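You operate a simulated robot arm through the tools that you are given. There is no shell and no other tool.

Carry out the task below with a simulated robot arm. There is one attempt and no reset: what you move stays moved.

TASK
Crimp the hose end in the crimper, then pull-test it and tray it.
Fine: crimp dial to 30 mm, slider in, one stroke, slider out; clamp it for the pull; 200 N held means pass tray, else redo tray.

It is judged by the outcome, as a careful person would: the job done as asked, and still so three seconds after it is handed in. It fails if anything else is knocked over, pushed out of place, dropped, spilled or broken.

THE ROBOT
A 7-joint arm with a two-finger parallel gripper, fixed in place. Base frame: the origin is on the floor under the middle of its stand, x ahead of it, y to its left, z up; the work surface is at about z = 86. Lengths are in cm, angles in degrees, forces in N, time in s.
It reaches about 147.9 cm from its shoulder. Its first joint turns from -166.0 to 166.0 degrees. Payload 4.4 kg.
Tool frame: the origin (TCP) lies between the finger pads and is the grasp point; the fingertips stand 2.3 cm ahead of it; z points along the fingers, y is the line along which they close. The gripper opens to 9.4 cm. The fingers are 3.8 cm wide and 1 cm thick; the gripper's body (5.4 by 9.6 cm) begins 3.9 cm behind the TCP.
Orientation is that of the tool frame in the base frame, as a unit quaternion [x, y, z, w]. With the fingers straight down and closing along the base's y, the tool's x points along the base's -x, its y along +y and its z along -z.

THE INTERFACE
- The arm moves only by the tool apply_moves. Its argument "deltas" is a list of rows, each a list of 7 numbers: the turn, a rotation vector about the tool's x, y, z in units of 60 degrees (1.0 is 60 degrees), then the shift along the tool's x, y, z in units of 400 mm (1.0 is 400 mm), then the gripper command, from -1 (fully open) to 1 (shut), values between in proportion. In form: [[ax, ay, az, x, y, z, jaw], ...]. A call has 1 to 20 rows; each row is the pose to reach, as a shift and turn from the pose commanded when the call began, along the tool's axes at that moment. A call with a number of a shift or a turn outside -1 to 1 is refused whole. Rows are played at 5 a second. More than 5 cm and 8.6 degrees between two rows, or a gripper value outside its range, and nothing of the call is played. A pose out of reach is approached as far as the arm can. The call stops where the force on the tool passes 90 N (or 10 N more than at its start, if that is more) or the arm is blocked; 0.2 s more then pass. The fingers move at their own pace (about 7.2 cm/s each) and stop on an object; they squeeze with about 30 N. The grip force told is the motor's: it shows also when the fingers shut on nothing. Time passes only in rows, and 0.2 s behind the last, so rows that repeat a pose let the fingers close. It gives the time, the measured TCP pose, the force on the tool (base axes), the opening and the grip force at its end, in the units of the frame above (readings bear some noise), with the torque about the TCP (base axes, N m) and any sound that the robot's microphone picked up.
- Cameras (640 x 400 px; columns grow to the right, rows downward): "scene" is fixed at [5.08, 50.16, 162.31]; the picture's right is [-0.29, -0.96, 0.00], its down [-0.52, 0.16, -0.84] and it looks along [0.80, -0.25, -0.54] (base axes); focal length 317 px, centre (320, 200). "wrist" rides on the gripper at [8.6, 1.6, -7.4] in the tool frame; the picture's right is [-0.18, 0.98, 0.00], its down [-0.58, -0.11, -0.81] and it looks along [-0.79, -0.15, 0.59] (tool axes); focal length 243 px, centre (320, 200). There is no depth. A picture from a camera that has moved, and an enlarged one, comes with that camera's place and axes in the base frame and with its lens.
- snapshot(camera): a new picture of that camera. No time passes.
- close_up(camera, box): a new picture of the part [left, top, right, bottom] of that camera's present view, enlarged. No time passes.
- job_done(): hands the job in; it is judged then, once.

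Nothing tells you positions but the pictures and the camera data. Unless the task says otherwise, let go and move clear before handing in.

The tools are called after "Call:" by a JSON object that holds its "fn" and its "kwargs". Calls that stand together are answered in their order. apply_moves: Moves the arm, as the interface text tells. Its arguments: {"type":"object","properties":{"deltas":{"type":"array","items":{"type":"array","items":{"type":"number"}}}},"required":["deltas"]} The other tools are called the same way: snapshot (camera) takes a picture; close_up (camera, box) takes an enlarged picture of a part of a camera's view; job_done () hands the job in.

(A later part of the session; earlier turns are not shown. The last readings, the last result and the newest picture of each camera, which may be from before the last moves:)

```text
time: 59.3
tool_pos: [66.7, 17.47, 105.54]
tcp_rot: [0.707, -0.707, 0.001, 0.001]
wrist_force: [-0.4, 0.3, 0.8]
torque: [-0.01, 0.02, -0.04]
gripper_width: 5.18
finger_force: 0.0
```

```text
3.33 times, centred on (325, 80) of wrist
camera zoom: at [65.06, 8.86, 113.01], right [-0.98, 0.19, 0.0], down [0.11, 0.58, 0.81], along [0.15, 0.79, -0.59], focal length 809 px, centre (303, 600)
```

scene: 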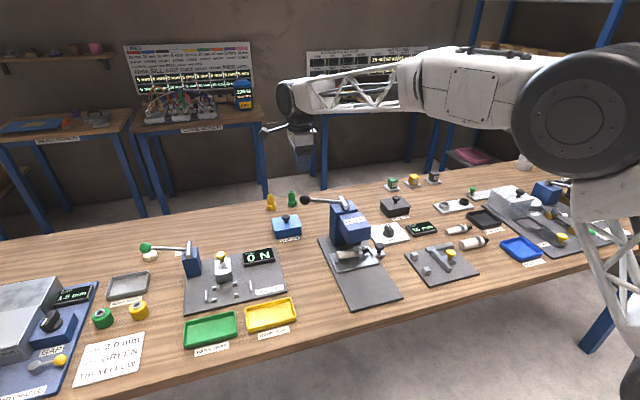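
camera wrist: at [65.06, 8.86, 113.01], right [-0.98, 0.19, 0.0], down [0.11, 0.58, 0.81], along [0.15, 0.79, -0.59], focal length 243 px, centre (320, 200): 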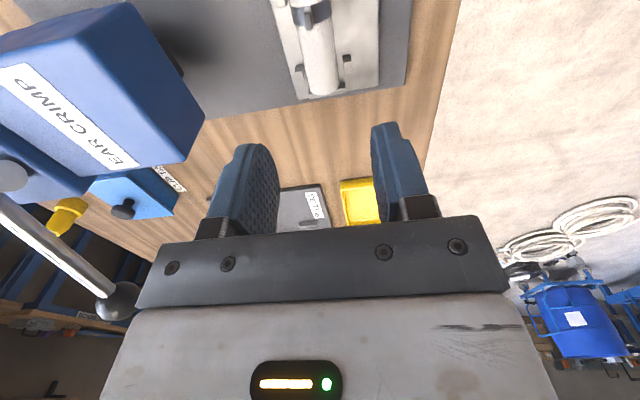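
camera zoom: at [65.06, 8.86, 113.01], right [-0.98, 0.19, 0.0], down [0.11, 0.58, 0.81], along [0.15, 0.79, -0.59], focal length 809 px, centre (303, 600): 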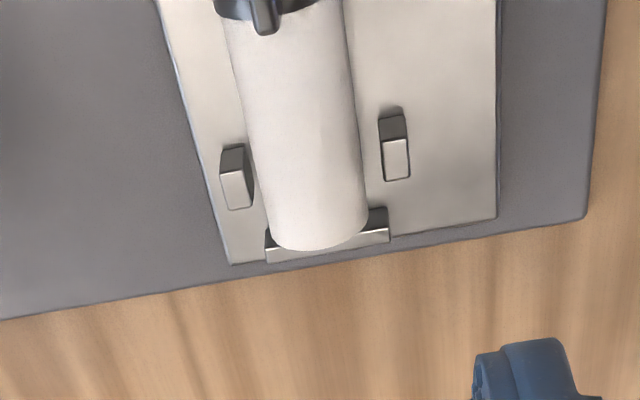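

The hose axis is at x≈66.95 with a 3.0 cm diameter, and the gripper fits between the posts at y≈17.5. I'll go down and grip the hose.

Call:
{"fn": "apply_moves", "kwargs": {"deltas": [[0, 0, 0, -0.0025, -0.005, 0.1, -0.1], [0, 0, 0, -0.0025, -0.005, 0.2, -0.1], [0, 0, 0, -0.0025, -0.005, 0.28, -0.1], [0, 0, 0, -0.0025, -0.005, 0.33, -0.1], [0, 0, 0, -0.0025, -0.005, 0.3625, -0.1], [0, 0, 0, -0.0025, -0.005, 0.3625, 0.2], [0, 0, 0, -0.0025, -0.005, 0.3625, 0.6], [0, 0, 0, -0.0025, -0.005, 0.3625, 1], [0, 0, 0, -0.0025, -0.005, 0.3625, 1]]}}

Call:
{"fn": "close_up", "kwargs": {"camera": "scene", "box": [320, 230, 420, 310]}}

Call:
{"fn": "snapshot", "kwargs": {"camera": "wrist"}}

```text
time: 60.9
tool_pos: [67.11, 17.86, 91.6]
tcp_rot: [-0.707, 0.707, -0.004, 0.005]
wrist_force: [-1.5, 1.0, 8.3]
torque: [-0.13, 0.11, 0.06]
gripper_width: 2.97
finger_force: 12.2
stopped in row 7: the force on the tool passed its limit at 94 N (the readings are from after the stop); the commanded pose is now the measured one
```

```text
5.00 times, centred on (370, 270) of scene
camera zoom: at [5.08, 50.16, 162.31], right [-0.29, -0.96, 0.0], down [-0.52, 0.16, -0.84], along [0.8, -0.25, -0.54], focal length 1586 px, centre (70, -150)
```

zoom: 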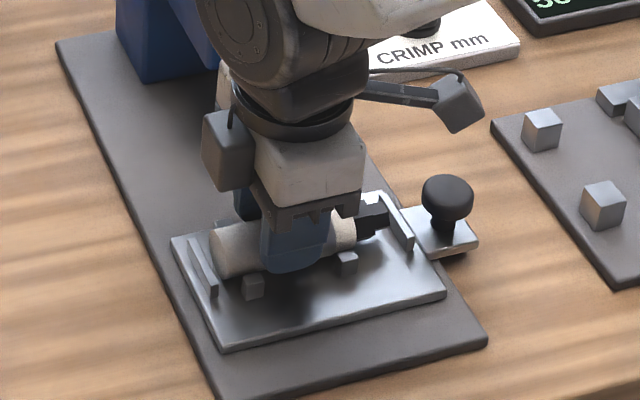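

```text
taken
camera wrist: at [65.41, 9.2, 99.06], right [-0.98, 0.19, -0.01], down [0.1, 0.58, 0.81], along [0.16, 0.79, -0.59], focal length 243 px, centre (320, 200)
```

wrist: 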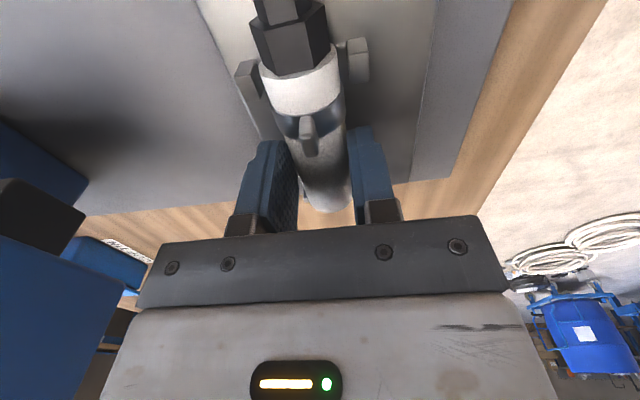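

It stopped on a brief force spike while closing, and the residual load is now small. The fingers are around the hose at its 3.0 cm diameter, so I'll firm up the grip in place.

Call:
{"fn": "apply_moves", "kwargs": {"deltas": [[0, 0, 0, 0, 0, 0, 1], [0, 0, 0, 0, 0, 0, 1], [0, 0, 0, 0, 0, 0, 1]]}}

Call:
{"fn": "close_up", "kwargs": {"camera": "scene", "box": [320, 230, 420, 310]}}

```text
time: 61.6
tool_pos: [67.22, 17.83, 91.79]
tcp_rot: [-0.706, 0.708, -0.004, 0.005]
wrist_force: [0.5, 4.3, 18.5]
torque: [0.04, 0.12, 0.04]
gripper_width: 2.92
finger_force: 30.6
```

```text
5.00 times, centred on (370, 270) of scene
camera zoom: at [5.08, 50.16, 162.31], right [-0.29, -0.96, 0.0], down [-0.52, 0.16, -0.84], along [0.8, -0.25, -0.54], focal length 1586 px, centre (70, -150)
```

zoom: 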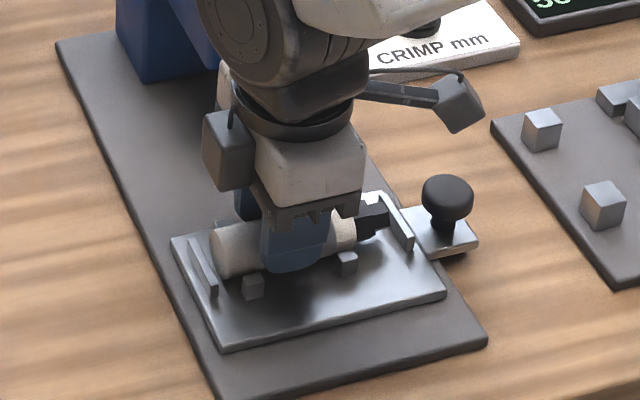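

The hose is held (2.92 cm, about 30 N). I'll lift it straight up.

Call:
{"fn": "apply_moves", "kwargs": {"deltas": [[0, 0, 0, 0, 0, -0.02, 1], [0, 0, 0, 0, 0, -0.05, 1], [0, 0, 0, 0, 0, -0.1, 1], [0, 0, 0, 0, 0, -0.18, 1], [0, 0, 0, 0, 0, -0.27, 1], [0, 0, 0, 0, 0, -0.36, 1], [0, 0, 0, 0, 0, -0.36, 1]]}}

Call:
{"fn": "snapshot", "kwargs": {"camera": "wrist"}}

Call:
{"fn": "snapshot", "kwargs": {"camera": "scene"}}

```text
time: 63.2
tool_pos: [67.02, 17.69, 106.08]
tcp_rot: [-0.707, 0.708, -0.002, 0.004]
wrist_force: [0.9, 0.2, -0.7]
torque: [0.03, -0.02, -0.06]
gripper_width: 2.93
finger_force: 30.0
```

```text
taken
camera wrist: at [65.28, 9.1, 113.48], right [-0.98, 0.19, -0.01], down [0.1, 0.58, 0.81], along [0.16, 0.79, -0.59], focal length 243 px, centre (320, 200)
```

wrist: 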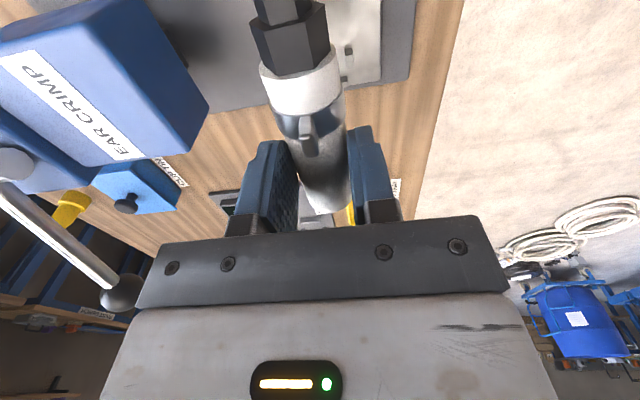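

```text
taken
```

scene: 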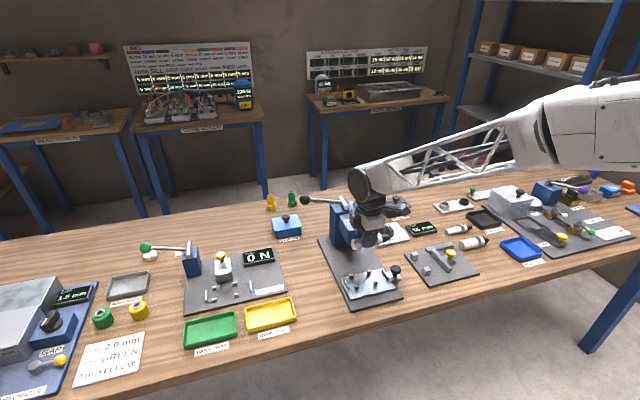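

The hose is lifted and stays level in the grip. Before moving it I'll compare close-ups of the empty slider cradle and the jig cradle to refine the transfer offset.

Call:
{"fn": "close_up", "kwargs": {"camera": "scene", "box": [340, 255, 410, 305]}}

Call:
{"fn": "close_up", "kwargs": {"camera": "scene", "box": [200, 265, 270, 315]}}

Call:
{"fn": "close_up", "kwargs": {"camera": "scene", "box": [130, 225, 250, 310]}}

```text
8.00 times, centred on (375, 280) of scene
camera zoom: at [5.08, 50.16, 162.31], right [-0.29, -0.96, 0.0], down [-0.52, 0.16, -0.84], along [0.8, -0.25, -0.54], focal length 2538 px, centre (-120, -440)
```

zoom: 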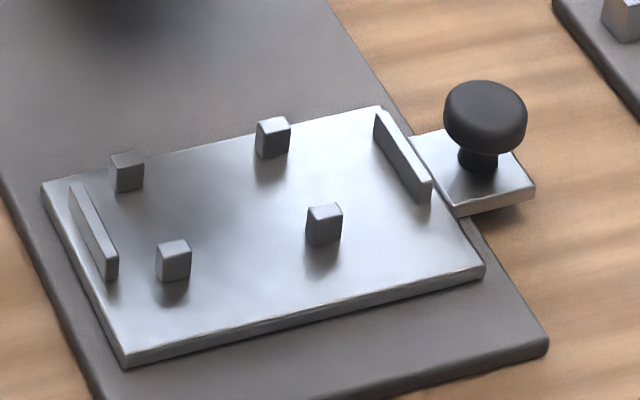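

```text
8.00 times, centred on (235, 290) of scene
camera zoom: at [5.08, 50.16, 162.31], right [-0.29, -0.96, 0.0], down [-0.52, 0.16, -0.84], along [0.8, -0.25, -0.54], focal length 2538 px, centre (1000, -520)
```

zoom: 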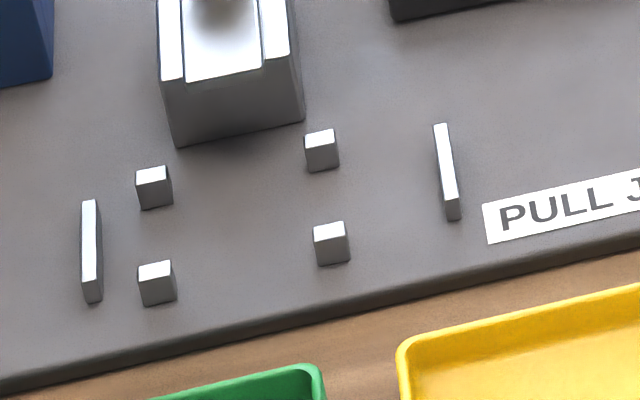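

```text
4.71 times, centred on (190, 268) of scene
camera zoom: at [5.08, 50.16, 162.31], right [-0.29, -0.96, 0.0], down [-0.52, 0.16, -0.84], along [0.8, -0.25, -0.54], focal length 1493 px, centre (932, -118)
```

zoom: 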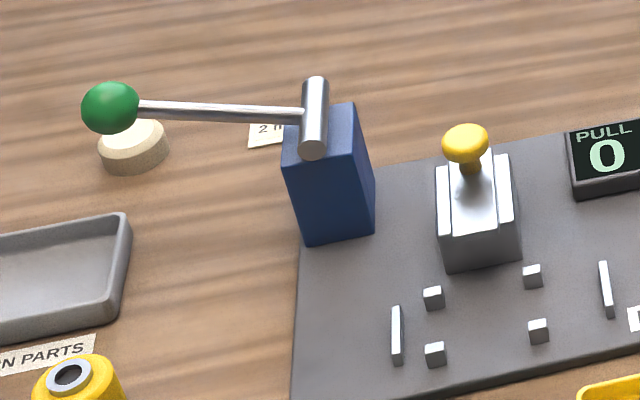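

The jig cradle matches the slider cradle, with posts centred near x≈75.7, y≈61.4 and 55.2. I'll carry the hose toward the jig and stop short, off to one side, for a wrist view.

Call:
{"fn": "apply_moves", "kwargs": {"deltas": [[0, 0, 0, -0.095, 0.025, 0, 1], [0, 0, 0, -0.19, 0.05, 0, 1], [0, 0, 0, -0.285, 0.075, 0, 1], [0, 0, 0, -0.38, 0.1, 0, 1], [0, 0, 0, -0.475, 0.125, 0, 1], [0, 0, 0, -0.57, 0.15, 0, 1], [0, 0, 0, -0.665, 0.175, 0, 1], [0, 0, 0, -0.7575, 0.2, 0, 1], [0, 0, 0, -0.7575, 0.2, 0, 1]]}}

Call:
{"fn": "snapshot", "kwargs": {"camera": "wrist"}}

Call:
{"fn": "close_up", "kwargs": {"camera": "wrist", "box": [100, 60, 260, 190]}}

Call:
{"fn": "snapshot", "kwargs": {"camera": "scene"}}

```text
time: 65.2
tool_pos: [59.23, 48.19, 105.83]
tcp_rot: [-0.707, 0.708, -0.003, 0.004]
wrist_force: [0.3, -0.1, -1.4]
torque: [0.04, -0.02, -0.03]
gripper_width: 2.95
finger_force: 30.1
```

```text
taken
camera wrist: at [57.41, 39.49, 113.2], right [-0.98, 0.19, -0.01], down [0.1, 0.58, 0.81], along [0.16, 0.79, -0.59], focal length 243 px, centre (320, 200)
```

wrist: 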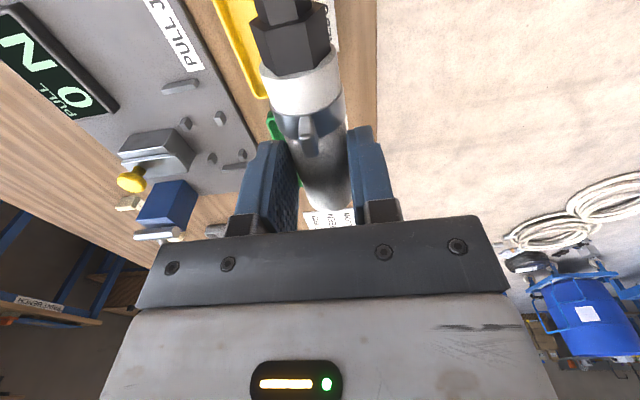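

```text
3.08 times, centred on (180, 125) of wrist
camera zoom: at [57.41, 39.49, 113.2], right [-0.98, 0.19, -0.01], down [0.1, 0.58, 0.81], along [0.16, 0.79, -0.59], focal length 746 px, centre (751, 431)
```

zoom: 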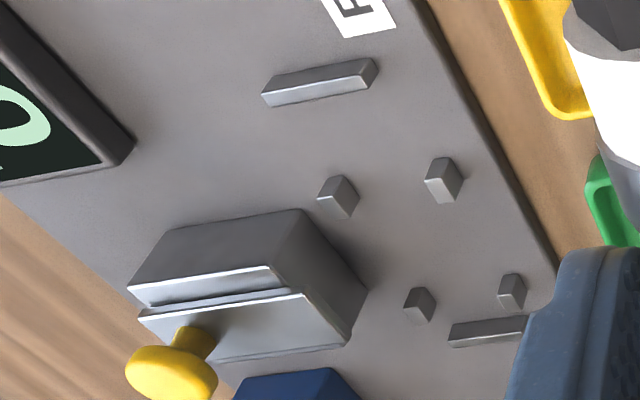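

```text
taken
```

scene: 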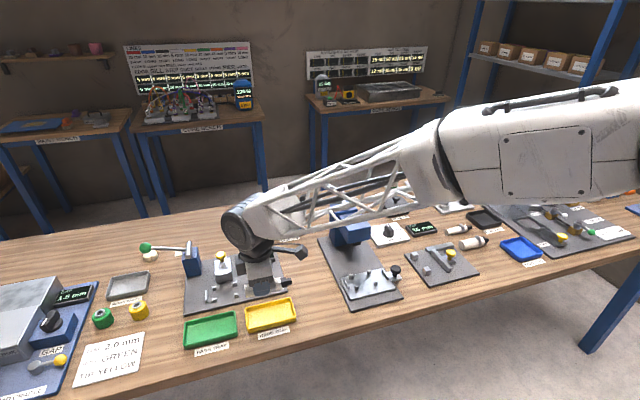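

The wrist view puts the jig post centre at about x=75.4–75.7, y=61.1 and 55.0. I'll move above the cradle and check alignment before lowering.

Call:
{"fn": "apply_moves", "kwargs": {"deltas": [[0, 0, 0, -0.053, -0.083, 0.03, 1], [0, 0, 0, -0.106, -0.166, 0.06, 1], [0, 0, 0, -0.16, -0.25, 0.09, 1], [0, 0, 0, -0.212, -0.333, 0.12, 1], [0, 0, 0, -0.265, -0.415, 0.15, 1], [0, 0, 0, -0.265, -0.415, 0.25, 1], [0, 0, 0, -0.265, -0.415, 0.3, 1], [0, 0, 0, -0.265, -0.415, 0.3, 1]]}}

Call:
{"fn": "close_up", "kwargs": {"camera": "scene", "box": [190, 240, 280, 310]}}

Call:
{"fn": "snapshot", "kwargs": {"camera": "wrist"}}

```text
time: 67.0
tool_pos: [75.81, 58.79, 93.98]
tcp_rot: [-0.706, 0.708, -0.003, 0.005]
wrist_force: [-0.5, 0.0, -0.4]
torque: [-0.02, 0.04, 0.0]
gripper_width: 2.94
finger_force: 30.3
```

```text
5.71 times, centred on (235, 275) of scene
camera zoom: at [5.08, 50.16, 162.31], right [-0.29, -0.96, 0.0], down [-0.52, 0.16, -0.84], along [0.8, -0.25, -0.54], focal length 1813 px, centre (806, -229)
```

zoom: 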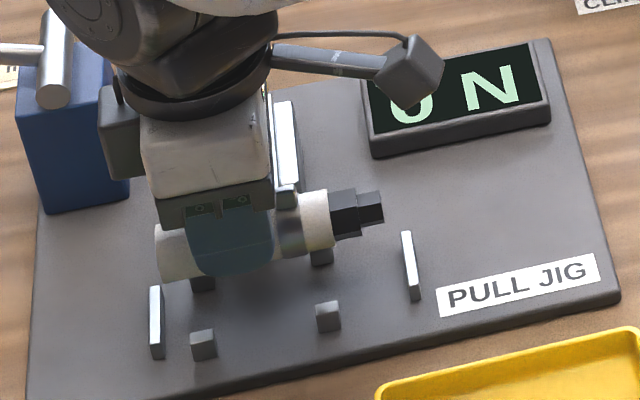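

```text
taken
camera wrist: at [74.12, 50.16, 101.49], right [-0.98, 0.19, -0.01], down [0.1, 0.58, 0.81], along [0.16, 0.79, -0.59], focal length 243 px, centre (320, 200)
```

wrist: 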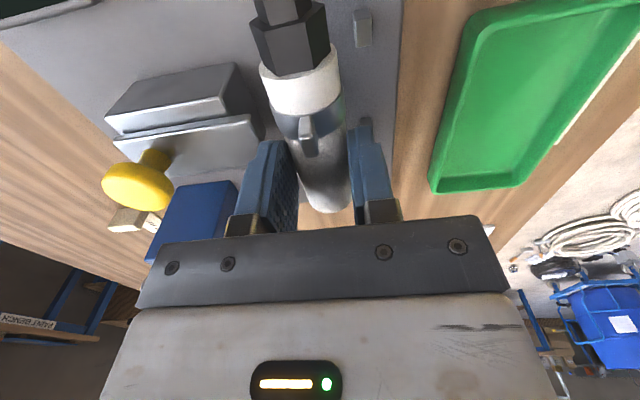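

The hose is above the cradle. I'll lower it a little more and recheck its alignment with the posts.

Call:
{"fn": "apply_moves", "kwargs": {"deltas": [[0, 0, 0, 0, 0, 0.02, 1], [0, 0, 0, 0, 0, 0.0375, 1], [0, 0, 0, 0, 0, 0.0375, 1]]}}

Call:
{"fn": "close_up", "kwargs": {"camera": "scene", "box": [200, 265, 270, 315]}}

Call:
{"fn": "close_up", "kwargs": {"camera": "wrist", "box": [220, 0, 420, 220]}}

```text
time: 67.8
tool_pos: [75.95, 58.8, 92.64]
tcp_rot: [-0.706, 0.708, -0.003, 0.004]
wrist_force: [0.1, 0.9, -0.9]
torque: [0.01, -0.03, -0.01]
gripper_width: 2.92
finger_force: 30.3
```

```text
8.00 times, centred on (235, 290) of scene
camera zoom: at [5.08, 50.16, 162.31], right [-0.29, -0.96, 0.0], down [-0.52, 0.16, -0.84], along [0.8, -0.25, -0.54], focal length 2538 px, centre (1000, -520)
```

zoom: 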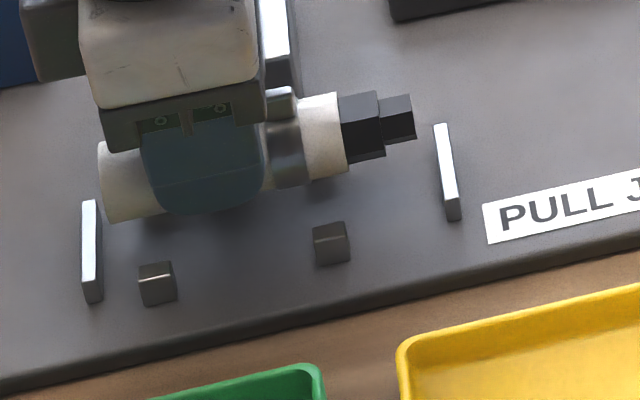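

```text
1.82 times, centred on (320, 110) of wrist
camera zoom: at [74.1, 50.1, 100.06], right [-0.98, 0.19, -0.01], down [0.1, 0.58, 0.81], along [0.16, 0.79, -0.59], focal length 441 px, centre (320, 364)
```

zoom: 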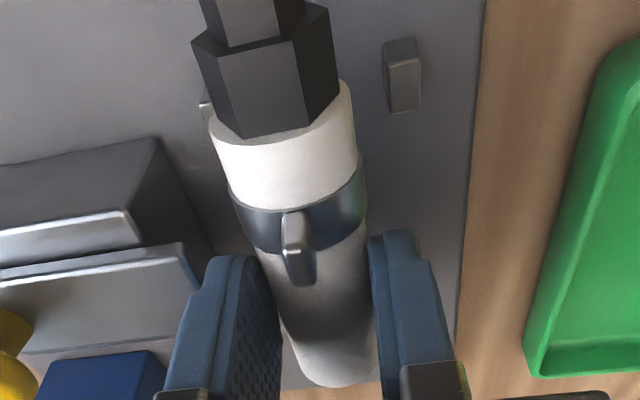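

By the wrist view the hose sits about 0.5 cm too far in +x relative to the posts, while along y it's centred between the blades. I'll shift -0.45 cm in x and recheck.

Call:
{"fn": "apply_moves", "kwargs": {"deltas": [[0, 0, 0, 0, 0.006, 0, 1], [0, 0, 0, 0, 0.01125, 0, 1], [0, 0, 0, 0, 0.01125, 0, 1]]}}

Call:
{"fn": "close_up", "kwargs": {"camera": "wrist", "box": [220, 0, 420, 220]}}

Call:
{"fn": "close_up", "kwargs": {"camera": "scene", "box": [200, 265, 270, 315]}}

```text
time: 68.7
tool_pos: [75.29, 58.61, 92.71]
tcp_rot: [-0.706, 0.708, -0.003, 0.004]
wrist_force: [-0.4, -0.4, -1.3]
torque: [0.01, 0.01, -0.02]
gripper_width: 2.92
finger_force: 29.8
```

```text
1.82 times, centred on (320, 110) of wrist
camera zoom: at [73.6, 50.05, 100.09], right [-0.98, 0.19, -0.01], down [0.1, 0.58, 0.81], along [0.16, 0.79, -0.59], focal length 441 px, centre (320, 364)
```

zoom: 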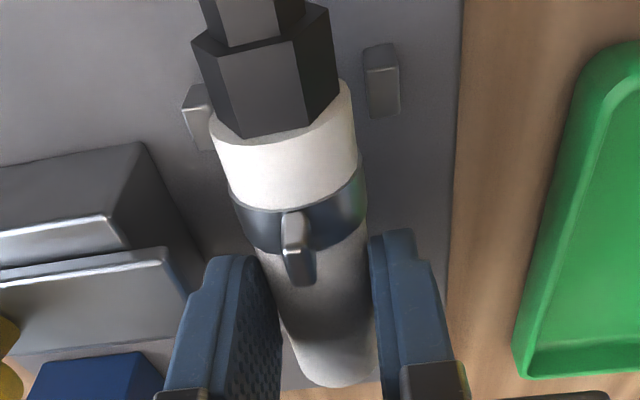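

```text
8.00 times, centred on (235, 290) of scene
camera zoom: at [5.08, 50.16, 162.31], right [-0.29, -0.96, 0.0], down [-0.52, 0.16, -0.84], along [0.8, -0.25, -0.54], focal length 2538 px, centre (1000, -520)
```

zoom: 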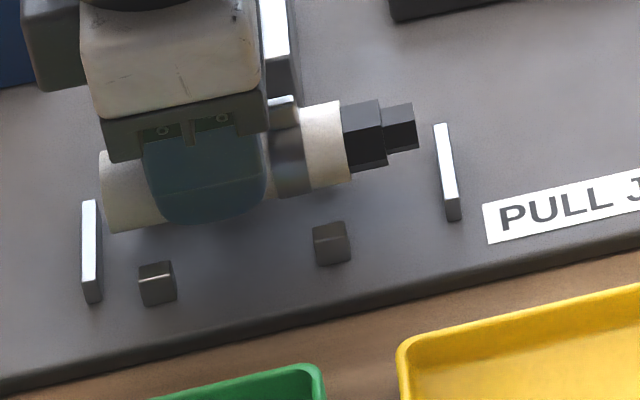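

The hose is now centred between the posts (75.4 against 75.3). I'll lower it gently until it rests.

Call:
{"fn": "apply_moves", "kwargs": {"deltas": [[0, 0, 0, 0, 0, 0.01, 1], [0, 0, 0, 0, 0, 0.02, 1], [0, 0, 0, 0, 0, 0.03, 1], [0, 0, 0, 0, 0, 0.04, 1]]}}

Call:
{"fn": "close_up", "kwargs": {"camera": "scene", "box": [200, 265, 270, 315]}}

```text
time: 69.7
tool_pos: [75.33, 58.71, 91.04]
tcp_rot: [-0.707, 0.708, -0.003, 0.005]
wrist_force: [0.7, 0.7, -0.3]
torque: [0.01, 0.0, 0.01]
gripper_width: 2.95
finger_force: 29.8
```

```text
8.00 times, centred on (235, 290) of scene
camera zoom: at [5.08, 50.16, 162.31], right [-0.29, -0.96, 0.0], down [-0.52, 0.16, -0.84], along [0.8, -0.25, -0.54], focal length 2538 px, centre (1000, -520)
```

zoom: 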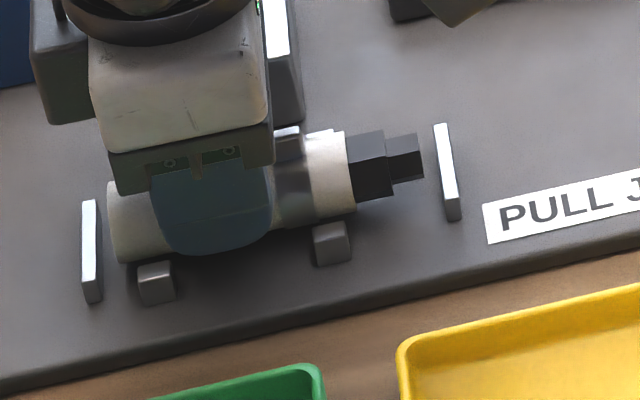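

It's between the posts with no contact yet and about 0.2–0.3 cm to go. I'll lower in small steps.

Call:
{"fn": "apply_moves", "kwargs": {"deltas": [[0, 0, 0, 0, 0, 0.0025, 1], [0, 0, 0, 0, 0, 0.005, 1], [0, 0, 0, 0, 0, 0.0075, 1]]}}

```text
time: 70.5
tool_pos: [75.36, 58.67, 90.77]
tcp_rot: [-0.707, 0.707, -0.003, 0.005]
wrist_force: [-0.8, 0.8, -1.9]
torque: [0.01, -0.01, -0.04]
gripper_width: 2.92
finger_force: 30.3
```

Call:
{"fn": "apply_moves", "kwargs": {"deltas": [[0, 0, 0, 0, 0, 0.0025, 1], [0, 0, 0, 0, 0, 0.005, 1], [0, 0, 0, 0, 0, 0.0075, 1], [0, 0, 0, 0, 0, 0.0075, 1]]}}

Call:
{"fn": "close_up", "kwargs": {"camera": "scene", "box": [200, 265, 270, 315]}}

```text
time: 71.5
tool_pos: [75.42, 58.61, 90.68]
tcp_rot: [-0.707, 0.708, -0.004, 0.005]
wrist_force: [-5.6, -3.1, 32.3]
torque: [0.22, 0.38, -0.03]
gripper_width: 2.93
finger_force: 30.6
```

```text
8.00 times, centred on (235, 290) of scene
camera zoom: at [5.08, 50.16, 162.31], right [-0.29, -0.96, 0.0], down [-0.52, 0.16, -0.84], along [0.8, -0.25, -0.54], focal length 2538 px, centre (1000, -520)
```

zoom: 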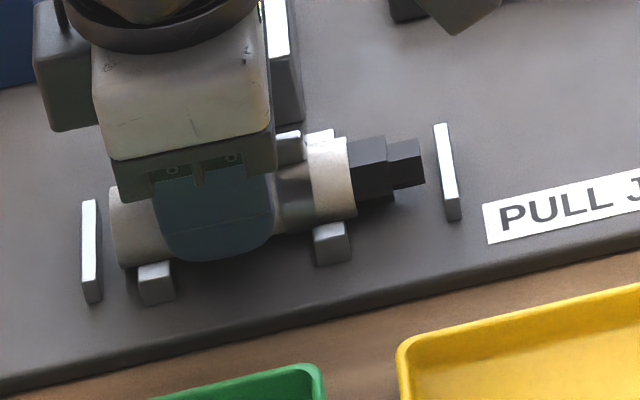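

The hose is down, with 32 N of contact. I'll ease the pressure, open slightly and lift off.

Call:
{"fn": "apply_moves", "kwargs": {"deltas": [[0, 0, 0, 0, 0, -0.003, 1], [0, 0, 0, 0, 0, -0.003, 0.25], [0, 0, 0, 0, 0, -0.003, 0.25], [0, 0, 0, 0, 0, -0.02, 0.25], [0, 0, 0, 0, 0, -0.06, 0.2], [0, 0, 0, 0, 0, -0.12, 0], [0, 0, 0, 0, 0, -0.22, -0.1], [0, 0, 0, 0, 0, -0.32, -0.1]]}}

Call:
{"fn": "close_up", "kwargs": {"camera": "scene", "box": [200, 255, 270, 315]}}

Call:
{"fn": "snapshot", "kwargs": {"camera": "wrist"}}

```text
time: 73.2
tool_pos: [75.31, 58.44, 103.21]
tcp_rot: [-0.707, 0.707, -0.004, 0.003]
wrist_force: [-0.5, 0.5, 0.0]
torque: [0.03, 0.01, -0.03]
gripper_width: 5.15
finger_force: 0.1
```

```text
6.67 times, centred on (235, 285) of scene
camera zoom: at [5.08, 50.16, 162.31], right [-0.29, -0.96, 0.0], down [-0.52, 0.16, -0.84], along [0.8, -0.25, -0.54], focal length 2115 px, centre (887, -367)
```

zoom: 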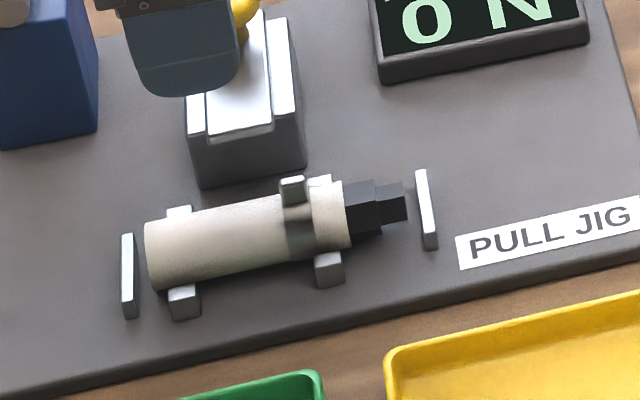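

```text
taken
camera wrist: at [73.43, 49.93, 110.62], right [-0.98, 0.19, -0.01], down [0.1, 0.58, 0.81], along [0.16, 0.79, -0.59], focal length 243 px, centre (320, 200)
```

wrist: 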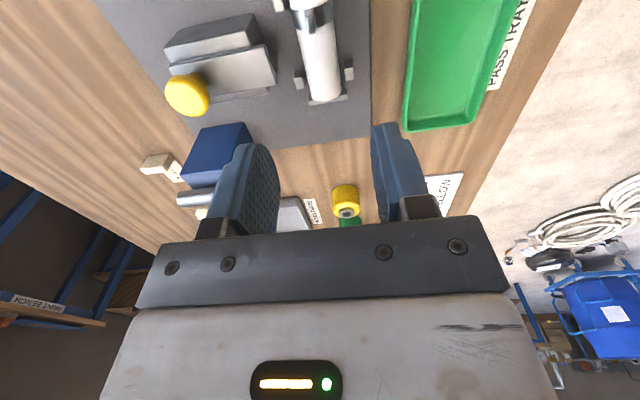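

The hose is seated in the jig cradle. Next I'll study the clamp with the yellow knob.

Call:
{"fn": "close_up", "kwargs": {"camera": "wrist", "box": [130, 0, 370, 180]}}

Call:
{"fn": "close_up", "kwargs": {"camera": "scene", "box": [175, 225, 275, 300]}}

```text
2.22 times, centred on (250, 90) of wrist
camera zoom: at [73.43, 49.93, 110.62], right [-0.98, 0.19, -0.01], down [0.1, 0.58, 0.81], along [0.16, 0.79, -0.59], focal length 539 px, centre (476, 444)
```

zoom: 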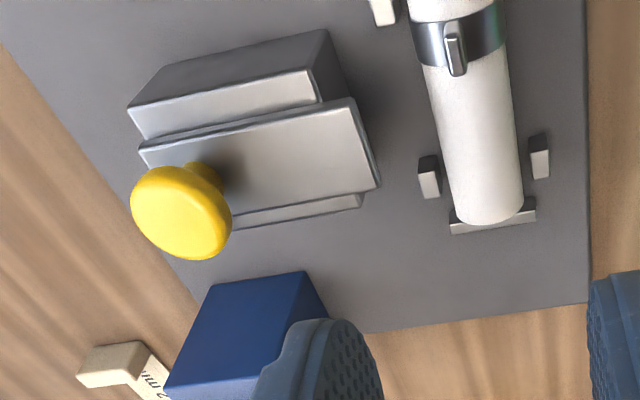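

```text
5.33 times, centred on (225, 262) of scene
camera zoom: at [5.08, 50.16, 162.31], right [-0.29, -0.96, 0.0], down [-0.52, 0.16, -0.84], along [0.8, -0.25, -0.54], focal length 1692 px, centre (827, -133)
```

zoom: 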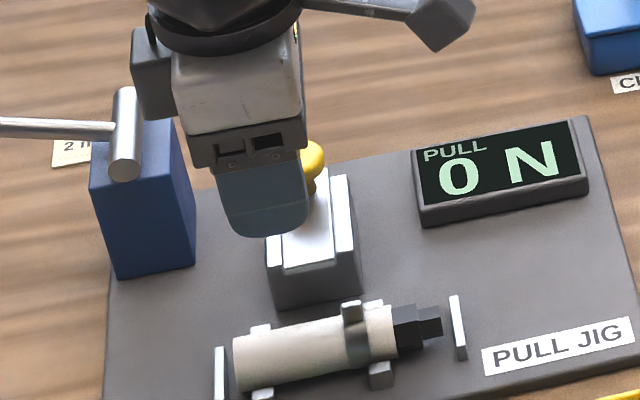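

The jaw (x 79–87, y 56.5–59.6) slides toward the hose, and its yellow knob is near (85.75, 58.2, 93.3). I'll position above the knob with the fingers closing along x.

Call:
{"fn": "apply_moves", "kwargs": {"deltas": [[0, 0, 0, 0.002, -0.06, -0.02, -0.1], [0, 0, 0, 0.004, -0.13, -0.02, -0.1], [0, 0, 0, 0.006, -0.195, -0.02, -0.1], [0, 0, 0, 0.0075, -0.2575, -0.02, -0.1]]}}

Call:
{"fn": "snapshot", "kwargs": {"camera": "wrist"}}

Call:
{"fn": "close_up", "kwargs": {"camera": "wrist", "box": [220, 0, 420, 160]}}

Call:
{"fn": "close_up", "kwargs": {"camera": "scene", "box": [150, 180, 290, 300]}}

```text
time: 74.2
tool_pos: [85.57, 58.3, 104.24]
tcp_rot: [-0.706, 0.708, -0.003, 0.003]
wrist_force: [0.4, -0.5, -0.1]
torque: [0.01, 0.01, 0.02]
gripper_width: 5.17
finger_force: 0.0
```

```text
taken
camera wrist: at [83.69, 49.69, 111.65], right [-0.98, 0.19, -0.01], down [0.1, 0.58, 0.81], along [0.16, 0.79, -0.59], focal length 243 px, centre (320, 200)
```

wrist: 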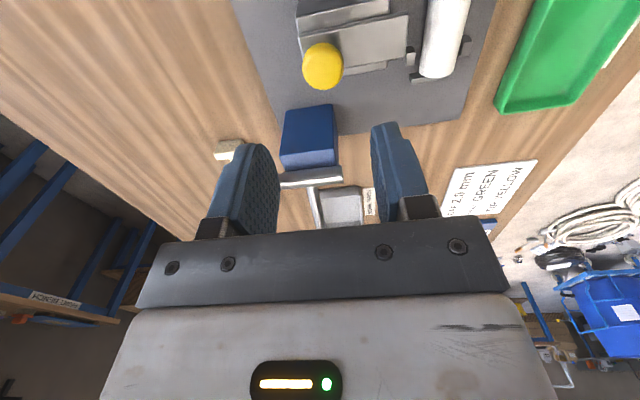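

```text
2.50 times, centred on (320, 80) of wrist
camera zoom: at [83.69, 49.69, 111.65], right [-0.98, 0.19, -0.01], down [0.1, 0.58, 0.81], along [0.16, 0.79, -0.59], focal length 606 px, centre (320, 500)
```

zoom: 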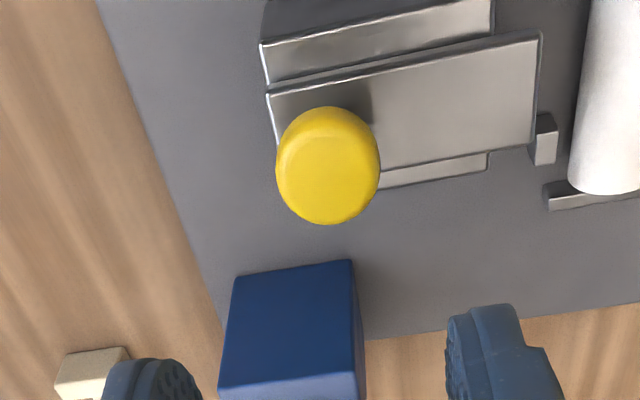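

```text
3.33 times, centred on (220, 240) of scene
camera zoom: at [5.08, 50.16, 162.31], right [-0.29, -0.96, 0.0], down [-0.52, 0.16, -0.84], along [0.8, -0.25, -0.54], focal length 1057 px, centre (653, 67)
```

zoom: 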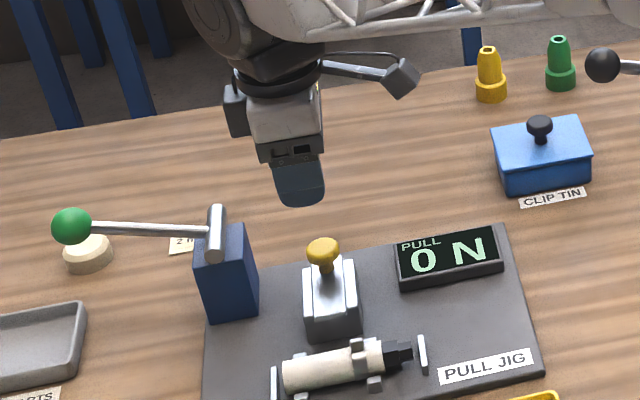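

The knob is at about (85.2, 58.05, 94). I'll adjust slightly, go down and close on it.

Call:
{"fn": "apply_moves", "kwargs": {"deltas": [[0, 0, 0, 0.003, 0.0075, 0.08, -0.1], [0, 0, 0, 0.003, 0.0075, 0.16, -0.1], [0, 0, 0, 0.003, 0.0075, 0.21, -0.1], [0, 0, 0, 0.003, 0.0075, 0.24, -0.1], [0, 0, 0, 0.003, 0.0075, 0.24, -0.1]]}}

Call:
{"fn": "snapshot", "kwargs": {"camera": "wrist"}}

Call:
{"fn": "close_up", "kwargs": {"camera": "scene", "box": [170, 210, 270, 290]}}

```text
time: 75.5
tool_pos: [85.2, 58.05, 94.46]
tcp_rot: [-0.706, 0.708, -0.004, 0.004]
wrist_force: [0.7, -0.8, 0.7]
torque: [0.01, 0.0, -0.01]
gripper_width: 5.16
finger_force: 0.2
```

```text
taken
camera wrist: at [83.44, 49.52, 101.84], right [-0.98, 0.19, -0.01], down [0.1, 0.58, 0.81], along [0.16, 0.79, -0.59], focal length 243 px, centre (320, 200)
```

wrist: 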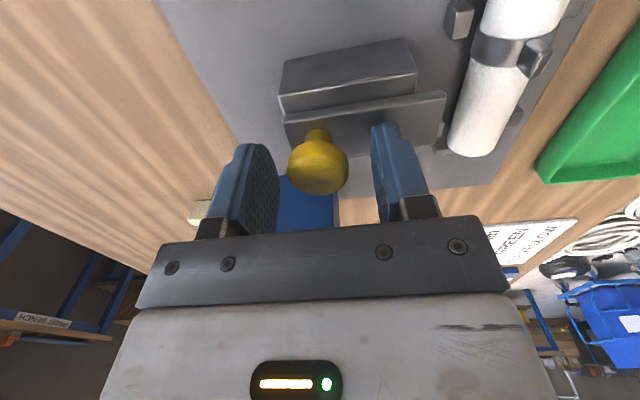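

```text
5.00 times, centred on (220, 250) of scene
camera zoom: at [5.08, 50.16, 162.31], right [-0.29, -0.96, 0.0], down [-0.52, 0.16, -0.84], along [0.8, -0.25, -0.54], focal length 1586 px, centre (820, -50)
```

zoom: 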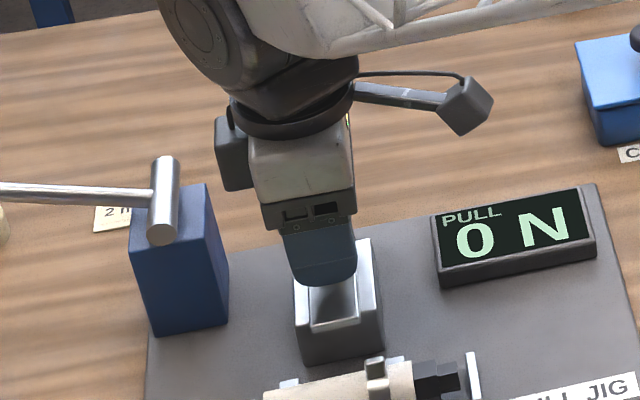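

The knob is between the fingers. I'll close on it.

Call:
{"fn": "apply_moves", "kwargs": {"deltas": [[0, 0, 0, 0, 0, 0, 0.3], [0, 0, 0, 0, 0, 0, 1], [0, 0, 0, 0, 0, 0, 1], [0, 0, 0, 0, 0, 0, 1]]}}

```text
time: 76.5
tool_pos: [85.33, 58.2, 94.37]
tcp_rot: [-0.706, 0.708, -0.003, 0.004]
wrist_force: [0.0, 0.3, -0.6]
torque: [0.04, -0.01, 0.01]
gripper_width: 2.87
finger_force: 44.7
```

The knob is gripped (2.87 cm). I'll slide the jaw toward the hose in small steps.

Call:
{"fn": "apply_moves", "kwargs": {"deltas": [[0, 0, 0, 0, 0.01, 0, 1], [0, 0, 0, 0, 0.02, 0, 1], [0, 0, 0, 0, 0.03, 0, 1], [0, 0, 0, 0, 0.04, 0, 1]]}}

Call:
{"fn": "close_up", "kwargs": {"camera": "scene", "box": [190, 240, 280, 310]}}

```text
time: 77.5
tool_pos: [83.73, 58.18, 94.36]
tcp_rot: [-0.707, 0.708, -0.003, 0.004]
wrist_force: [0.4, 0.6, -8.1]
torque: [0.16, -0.04, -0.04]
gripper_width: 2.89
finger_force: 44.5
```

```text
5.71 times, centred on (235, 275) of scene
camera zoom: at [5.08, 50.16, 162.31], right [-0.29, -0.96, 0.0], down [-0.52, 0.16, -0.84], along [0.8, -0.25, -0.54], focal length 1813 px, centre (806, -229)
```

zoom: 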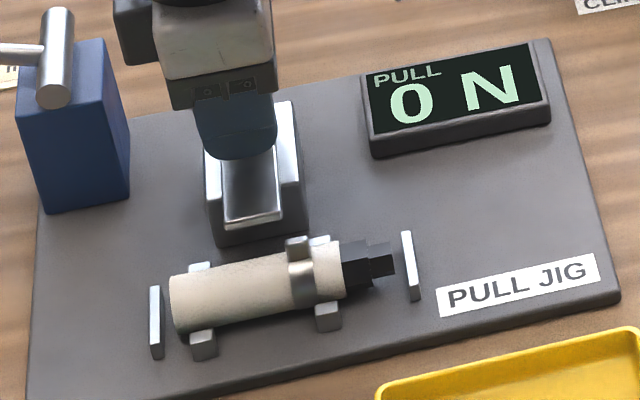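

Call:
{"fn": "apply_moves", "kwargs": {"deltas": [[0, 0, 0, 0, 0.01, 0, 1], [0, 0, 0, 0, 0.02, 0, 1], [0, 0, 0, 0, 0.03, 0, 1], [0, 0, 0, 0, 0.04, 0, 1]]}}

Call:
{"fn": "close_up", "kwargs": {"camera": "scene", "box": [190, 240, 280, 310]}}

```text
time: 78.5
tool_pos: [82.13, 58.04, 94.45]
tcp_rot: [-0.706, 0.708, -0.003, 0.004]
wrist_force: [0.3, -10.2, -13.0]
torque: [-0.16, -0.03, -0.04]
gripper_width: 2.89
finger_force: 44.6
```

```text
5.71 times, centred on (235, 275) of scene
camera zoom: at [5.08, 50.16, 162.31], right [-0.29, -0.96, 0.0], down [-0.52, 0.16, -0.84], along [0.8, -0.25, -0.54], focal length 1813 px, centre (806, -229)
```

zoom: 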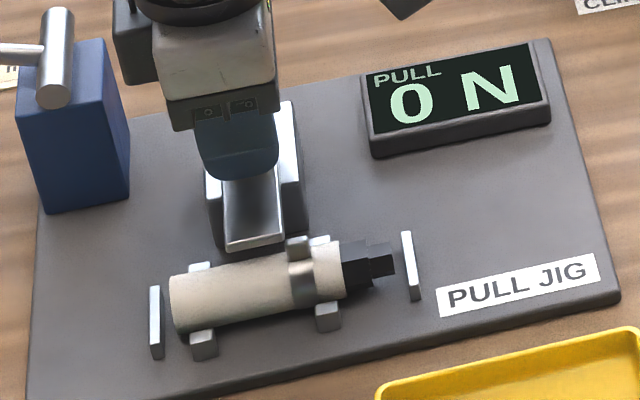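

The jaw is just short of the hose. I'll continue in finer steps.

Call:
{"fn": "apply_moves", "kwargs": {"deltas": [[0, 0, 0, 0, 0.006, 0, 1], [0, 0, 0, 0, 0.012, 0, 1], [0, 0, 0, 0, 0.018, 0, 1], [0, 0, 0, 0, 0.024, 0, 1]]}}

Call:
{"fn": "close_up", "kwargs": {"camera": "scene", "box": [190, 240, 280, 310]}}

```text
time: 79.5
tool_pos: [81.28, 58.19, 94.44]
tcp_rot: [-0.707, 0.707, -0.004, 0.004]
wrist_force: [0.8, -25.3, -16.5]
torque: [-0.12, -0.02, -0.04]
gripper_width: 2.88
finger_force: 45.2
```

```text
5.71 times, centred on (235, 275) of scene
camera zoom: at [5.08, 50.16, 162.31], right [-0.29, -0.96, 0.0], down [-0.52, 0.16, -0.84], along [0.8, -0.25, -0.54], focal length 1813 px, centre (806, -229)
```

zoom: 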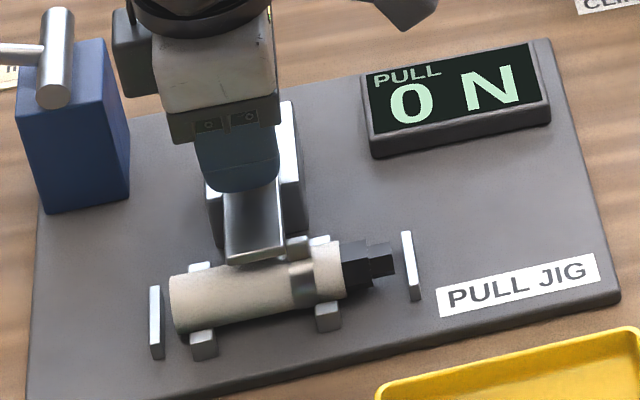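

The jaw slides over the hose beside the ear with no resistance in x. I'll trim the small sideways drift and continue.

Call:
{"fn": "apply_moves", "kwargs": {"deltas": [[0, 0, 0, 0.0025, 0.004, 0.001, 1], [0, 0, 0, 0.003, 0.01, 0.0015, 1], [0, 0, 0, 0.0032, 0.016, 0.0015, 1], [0, 0, 0, 0.0034, 0.022, 0.0015, 1]]}}

Call:
{"fn": "close_up", "kwargs": {"camera": "scene", "box": [190, 240, 280, 310]}}

Call:
{"fn": "snapshot", "kwargs": {"camera": "wrist"}}

```text
time: 80.5
tool_pos: [80.63, 58.13, 94.5]
tcp_rot: [-0.706, 0.708, -0.004, 0.006]
wrist_force: [71.1, 16.8, -28.0]
torque: [0.26, -0.47, 0.24]
gripper_width: 2.92
finger_force: 44.8
```

```text
5.71 times, centred on (235, 275) of scene
camera zoom: at [5.08, 50.16, 162.31], right [-0.29, -0.96, 0.0], down [-0.52, 0.16, -0.84], along [0.8, -0.25, -0.54], focal length 1813 px, centre (806, -229)
```

zoom: 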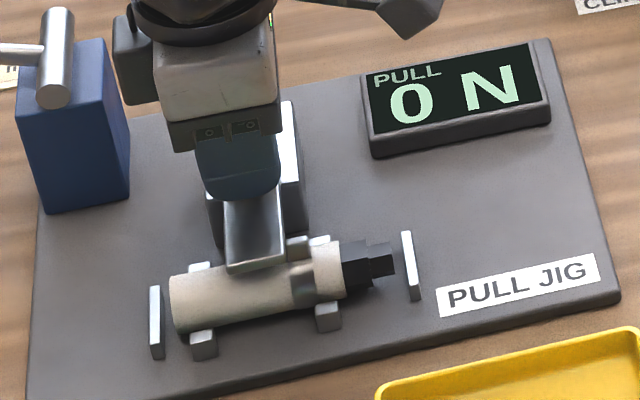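

```text
taken
camera wrist: at [78.82, 49.5, 101.87], right [-0.98, 0.19, -0.01], down [0.1, 0.58, 0.81], along [0.16, 0.79, -0.59], focal length 243 px, centre (320, 200)
```

wrist: 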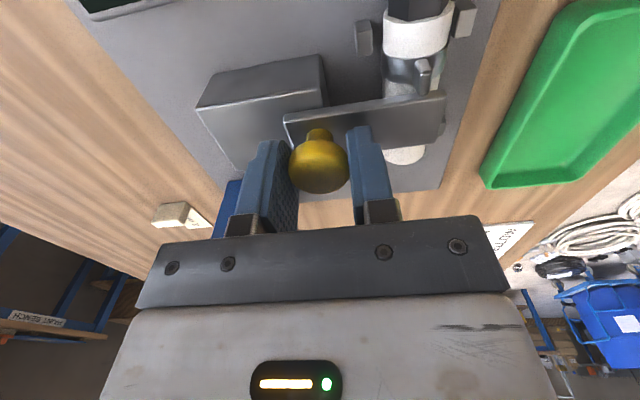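

The jaw hit its stop (71 N) and covers the hose, so it's clamped. I'll ease the load, release and lift up.

Call:
{"fn": "apply_moves", "kwargs": {"deltas": [[0, 0, 0, 0, -0.005, 0, 1], [0, 0, 0, 0, -0.005, 0, 0.3], [0, 0, 0, 0, -0.005, 0, -0.1], [0, 0, 0, 0, -0.005, 0, -0.1], [0, 0, 0, 0, -0.005, -0.08, -0.1], [0, 0, 0, 0, -0.005, -0.18, -0.1], [0, 0, 0, 0, -0.005, -0.28, -0.1], [0, 0, 0, 0, -0.005, -0.4, -0.1], [0, 0, 0, 0, -0.005, -0.5, -0.1]]}}

Call:
{"fn": "close_up", "kwargs": {"camera": "scene", "box": [130, 220, 290, 320]}}

Call:
{"fn": "snapshot", "kwargs": {"camera": "wrist"}}

```text
time: 82.5
tool_pos: [80.4, 58.2, 114.44]
tcp_rot: [-0.706, 0.708, -0.004, 0.003]
wrist_force: [0.5, -0.6, -0.4]
torque: [-0.03, 0.0, -0.03]
gripper_width: 5.17
finger_force: 0.0
```

```text
4.00 times, centred on (210, 270) of scene
camera zoom: at [5.08, 50.16, 162.31], right [-0.29, -0.96, 0.0], down [-0.52, 0.16, -0.84], along [0.8, -0.25, -0.54], focal length 1269 px, centre (760, -80)
```

zoom: 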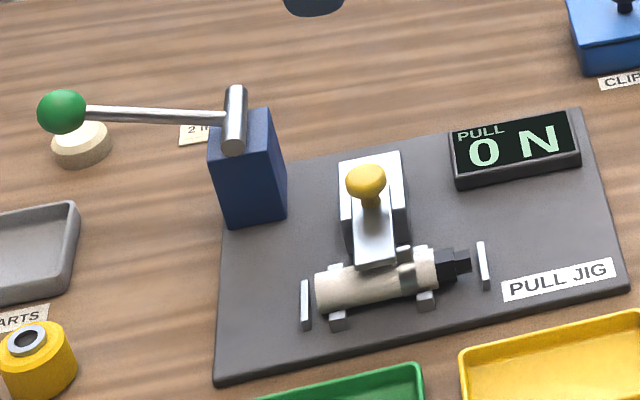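

```text
taken
camera wrist: at [78.62, 49.57, 121.83], right [-0.98, 0.19, -0.01], down [0.1, 0.58, 0.81], along [0.16, 0.79, -0.59], focal length 243 px, centre (320, 200)
```

wrist: 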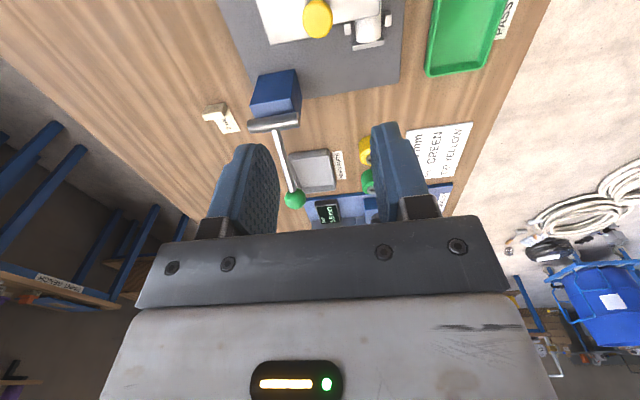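

The jaw is clamped over the hose. The green pull-lever ball is at about (88.4, 78.7, 99.5) with its pivot near (88.2, 67.3, 96.3). I'll move above the ball in the same orientation.

Call:
{"fn": "apply_moves", "kwargs": {"deltas": [[0, 0, 0, -0.085, -0.033, 0.01, -0.1], [0, 0, 0, -0.17, -0.067, 0.02, -0.1], [0, 0, 0, -0.256, -0.1, 0.03, -0.1], [0, 0, 0, -0.342, -0.133, 0.04, -0.1], [0, 0, 0, -0.427, -0.167, 0.05, -0.1], [0, 0, 0, -0.5125, -0.2, 0.06, -0.1]]}}

Call:
{"fn": "snapshot", "kwargs": {"camera": "wrist"}}

Call:
{"fn": "close_up", "kwargs": {"camera": "wrist", "box": [220, 0, 420, 160]}}

Call:
{"fn": "close_up", "kwargs": {"camera": "scene", "box": [90, 170, 290, 320]}}

```text
time: 83.8
tool_pos: [88.29, 78.33, 112.19]
tcp_rot: [-0.706, 0.708, -0.003, 0.006]
wrist_force: [-0.2, -0.3, 1.0]
torque: [0.0, -0.02, 0.0]
gripper_width: 5.14
finger_force: 0.0
```

```text
taken
camera wrist: at [86.45, 69.76, 119.55], right [-0.98, 0.19, -0.01], down [0.1, 0.58, 0.81], along [0.16, 0.79, -0.59], focal length 243 px, centre (320, 200)
```

wrist: 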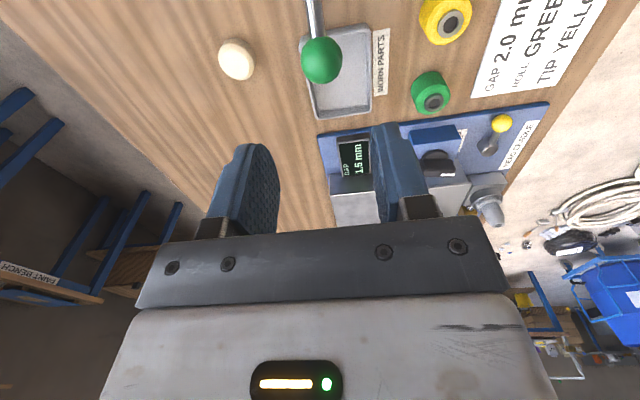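

```text
2.50 times, centred on (320, 80) of wrist
camera zoom: at [86.45, 69.76, 119.55], right [-0.98, 0.19, -0.01], down [0.1, 0.58, 0.81], along [0.16, 0.79, -0.59], focal length 606 px, centre (320, 500)
```

zoom: 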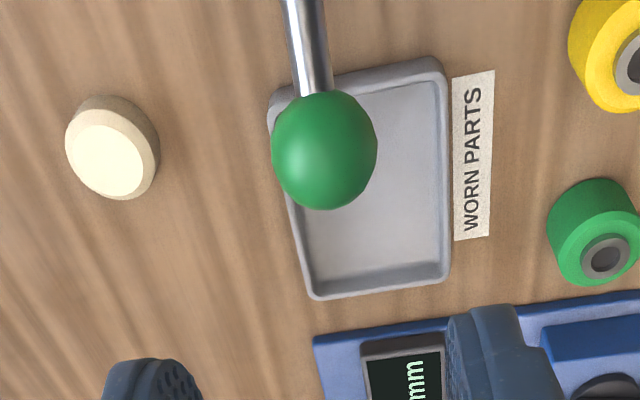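

```text
2.67 times, centred on (190, 245) of scene
camera zoom: at [5.08, 50.16, 162.31], right [-0.29, -0.96, 0.0], down [-0.52, 0.16, -0.84], along [0.8, -0.25, -0.54], focal length 846 px, centre (667, 80)
```

zoom: 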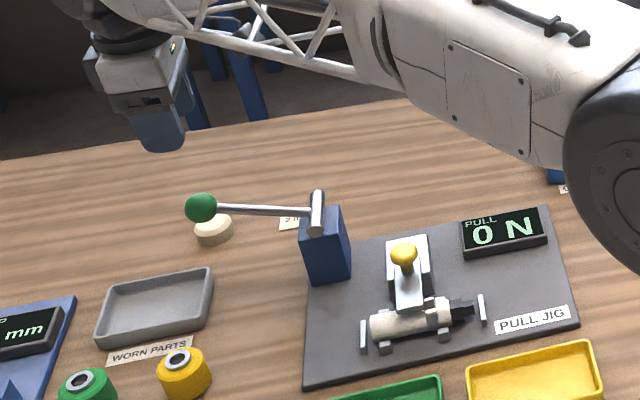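

The ball is at (88.2, 78.45, 99.5), right below the gripper. I'll go down and grip it.

Call:
{"fn": "apply_moves", "kwargs": {"deltas": [[0, 0, 0, -0.002, 0.001, 0.08, -0.1], [0, 0, 0, -0.002, 0.001, 0.16, -0.1], [0, 0, 0, -0.002, 0.001, 0.24, -0.1], [0, 0, 0, -0.002, 0.001, 0.3175, -0.1], [0, 0, 0, -0.002, 0.001, 0.3175, -0.1], [0, 0, 0, -0.002, 0.001, 0.3175, 0.3], [0, 0, 0, -0.002, 0.001, 0.3175, 1], [0, 0, 0, -0.002, 0.001, 0.3175, 1], [0, 0, 0, -0.002, 0.001, 0.3175, 1]]}}

Call:
{"fn": "snapshot", "kwargs": {"camera": "wrist"}}

Call:
{"fn": "close_up", "kwargs": {"camera": "scene", "box": [90, 170, 290, 320]}}

```text
time: 85.8
tool_pos: [88.25, 78.54, 99.46]
tcp_rot: [-0.706, 0.708, -0.003, 0.005]
wrist_force: [28.4, 10.4, -3.8]
torque: [0.39, -0.05, 0.07]
gripper_width: 3.3
finger_force: 45.2
```

```text
taken
camera wrist: at [86.5, 70.03, 106.93], right [-0.98, 0.19, -0.01], down [0.1, 0.58, 0.81], along [0.16, 0.79, -0.59], focal length 243 px, centre (320, 200)
```

wrist: 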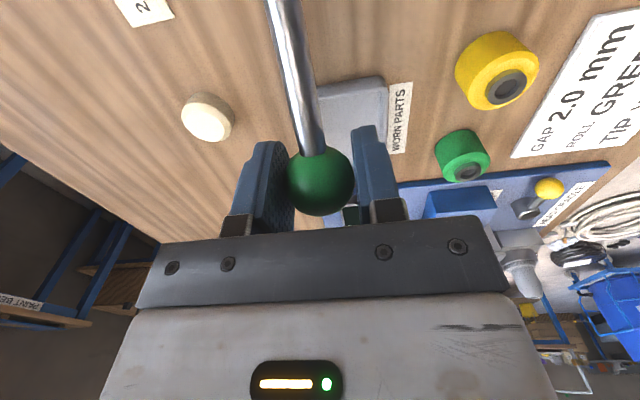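

```text
2.67 times, centred on (190, 245) of scene
camera zoom: at [5.08, 50.16, 162.31], right [-0.29, -0.96, 0.0], down [-0.52, 0.16, -0.84], along [0.8, -0.25, -0.54], focal length 846 px, centre (667, 80)
```

zoom: 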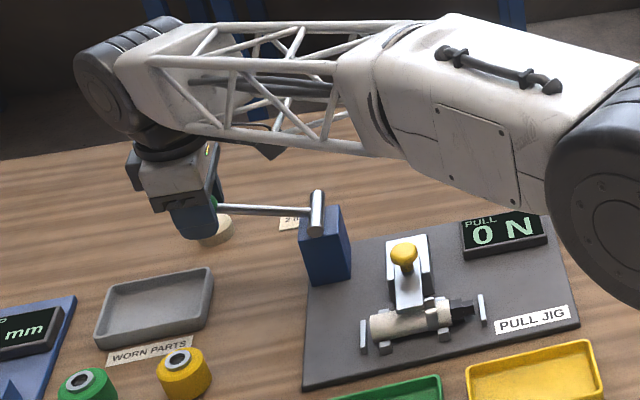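

The ball is gripped. I'll pull the lever down partway along its arc and read the display.

Call:
{"fn": "apply_moves", "kwargs": {"deltas": [[0, 0.016, 0, -0.003, -0.0025, 0.01, 1], [0, 0.033, 0, -0.005, -0.0025, 0.02, 1], [0, 0.067, 0, -0.0085, -0.0025, 0.04, 1], [0, 0.1, 0, -0.0105, -0.0025, 0.06, 1], [0, 0.133, 0, -0.011, -0.0025, 0.0805, 1]]}}

Call:
{"fn": "close_up", "kwargs": {"camera": "scene", "box": [130, 210, 290, 320]}}

```text
time: 87.0
tool_pos: [88.27, 79.19, 96.16]
tcp_rot: [-0.705, 0.706, -0.053, -0.045]
wrist_force: [-52.9, 5.6, 10.5]
torque: [-0.56, -0.06, -0.11]
gripper_width: 3.35
finger_force: 45.3
```

```text
3.64 times, centred on (210, 265) of scene
camera zoom: at [5.08, 50.16, 162.31], right [-0.29, -0.96, 0.0], down [-0.52, 0.16, -0.84], along [0.8, -0.25, -0.54], focal length 1154 px, centre (720, -36)
```

zoom: 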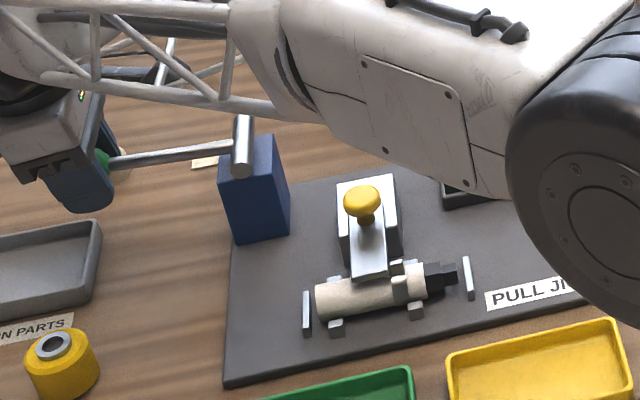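

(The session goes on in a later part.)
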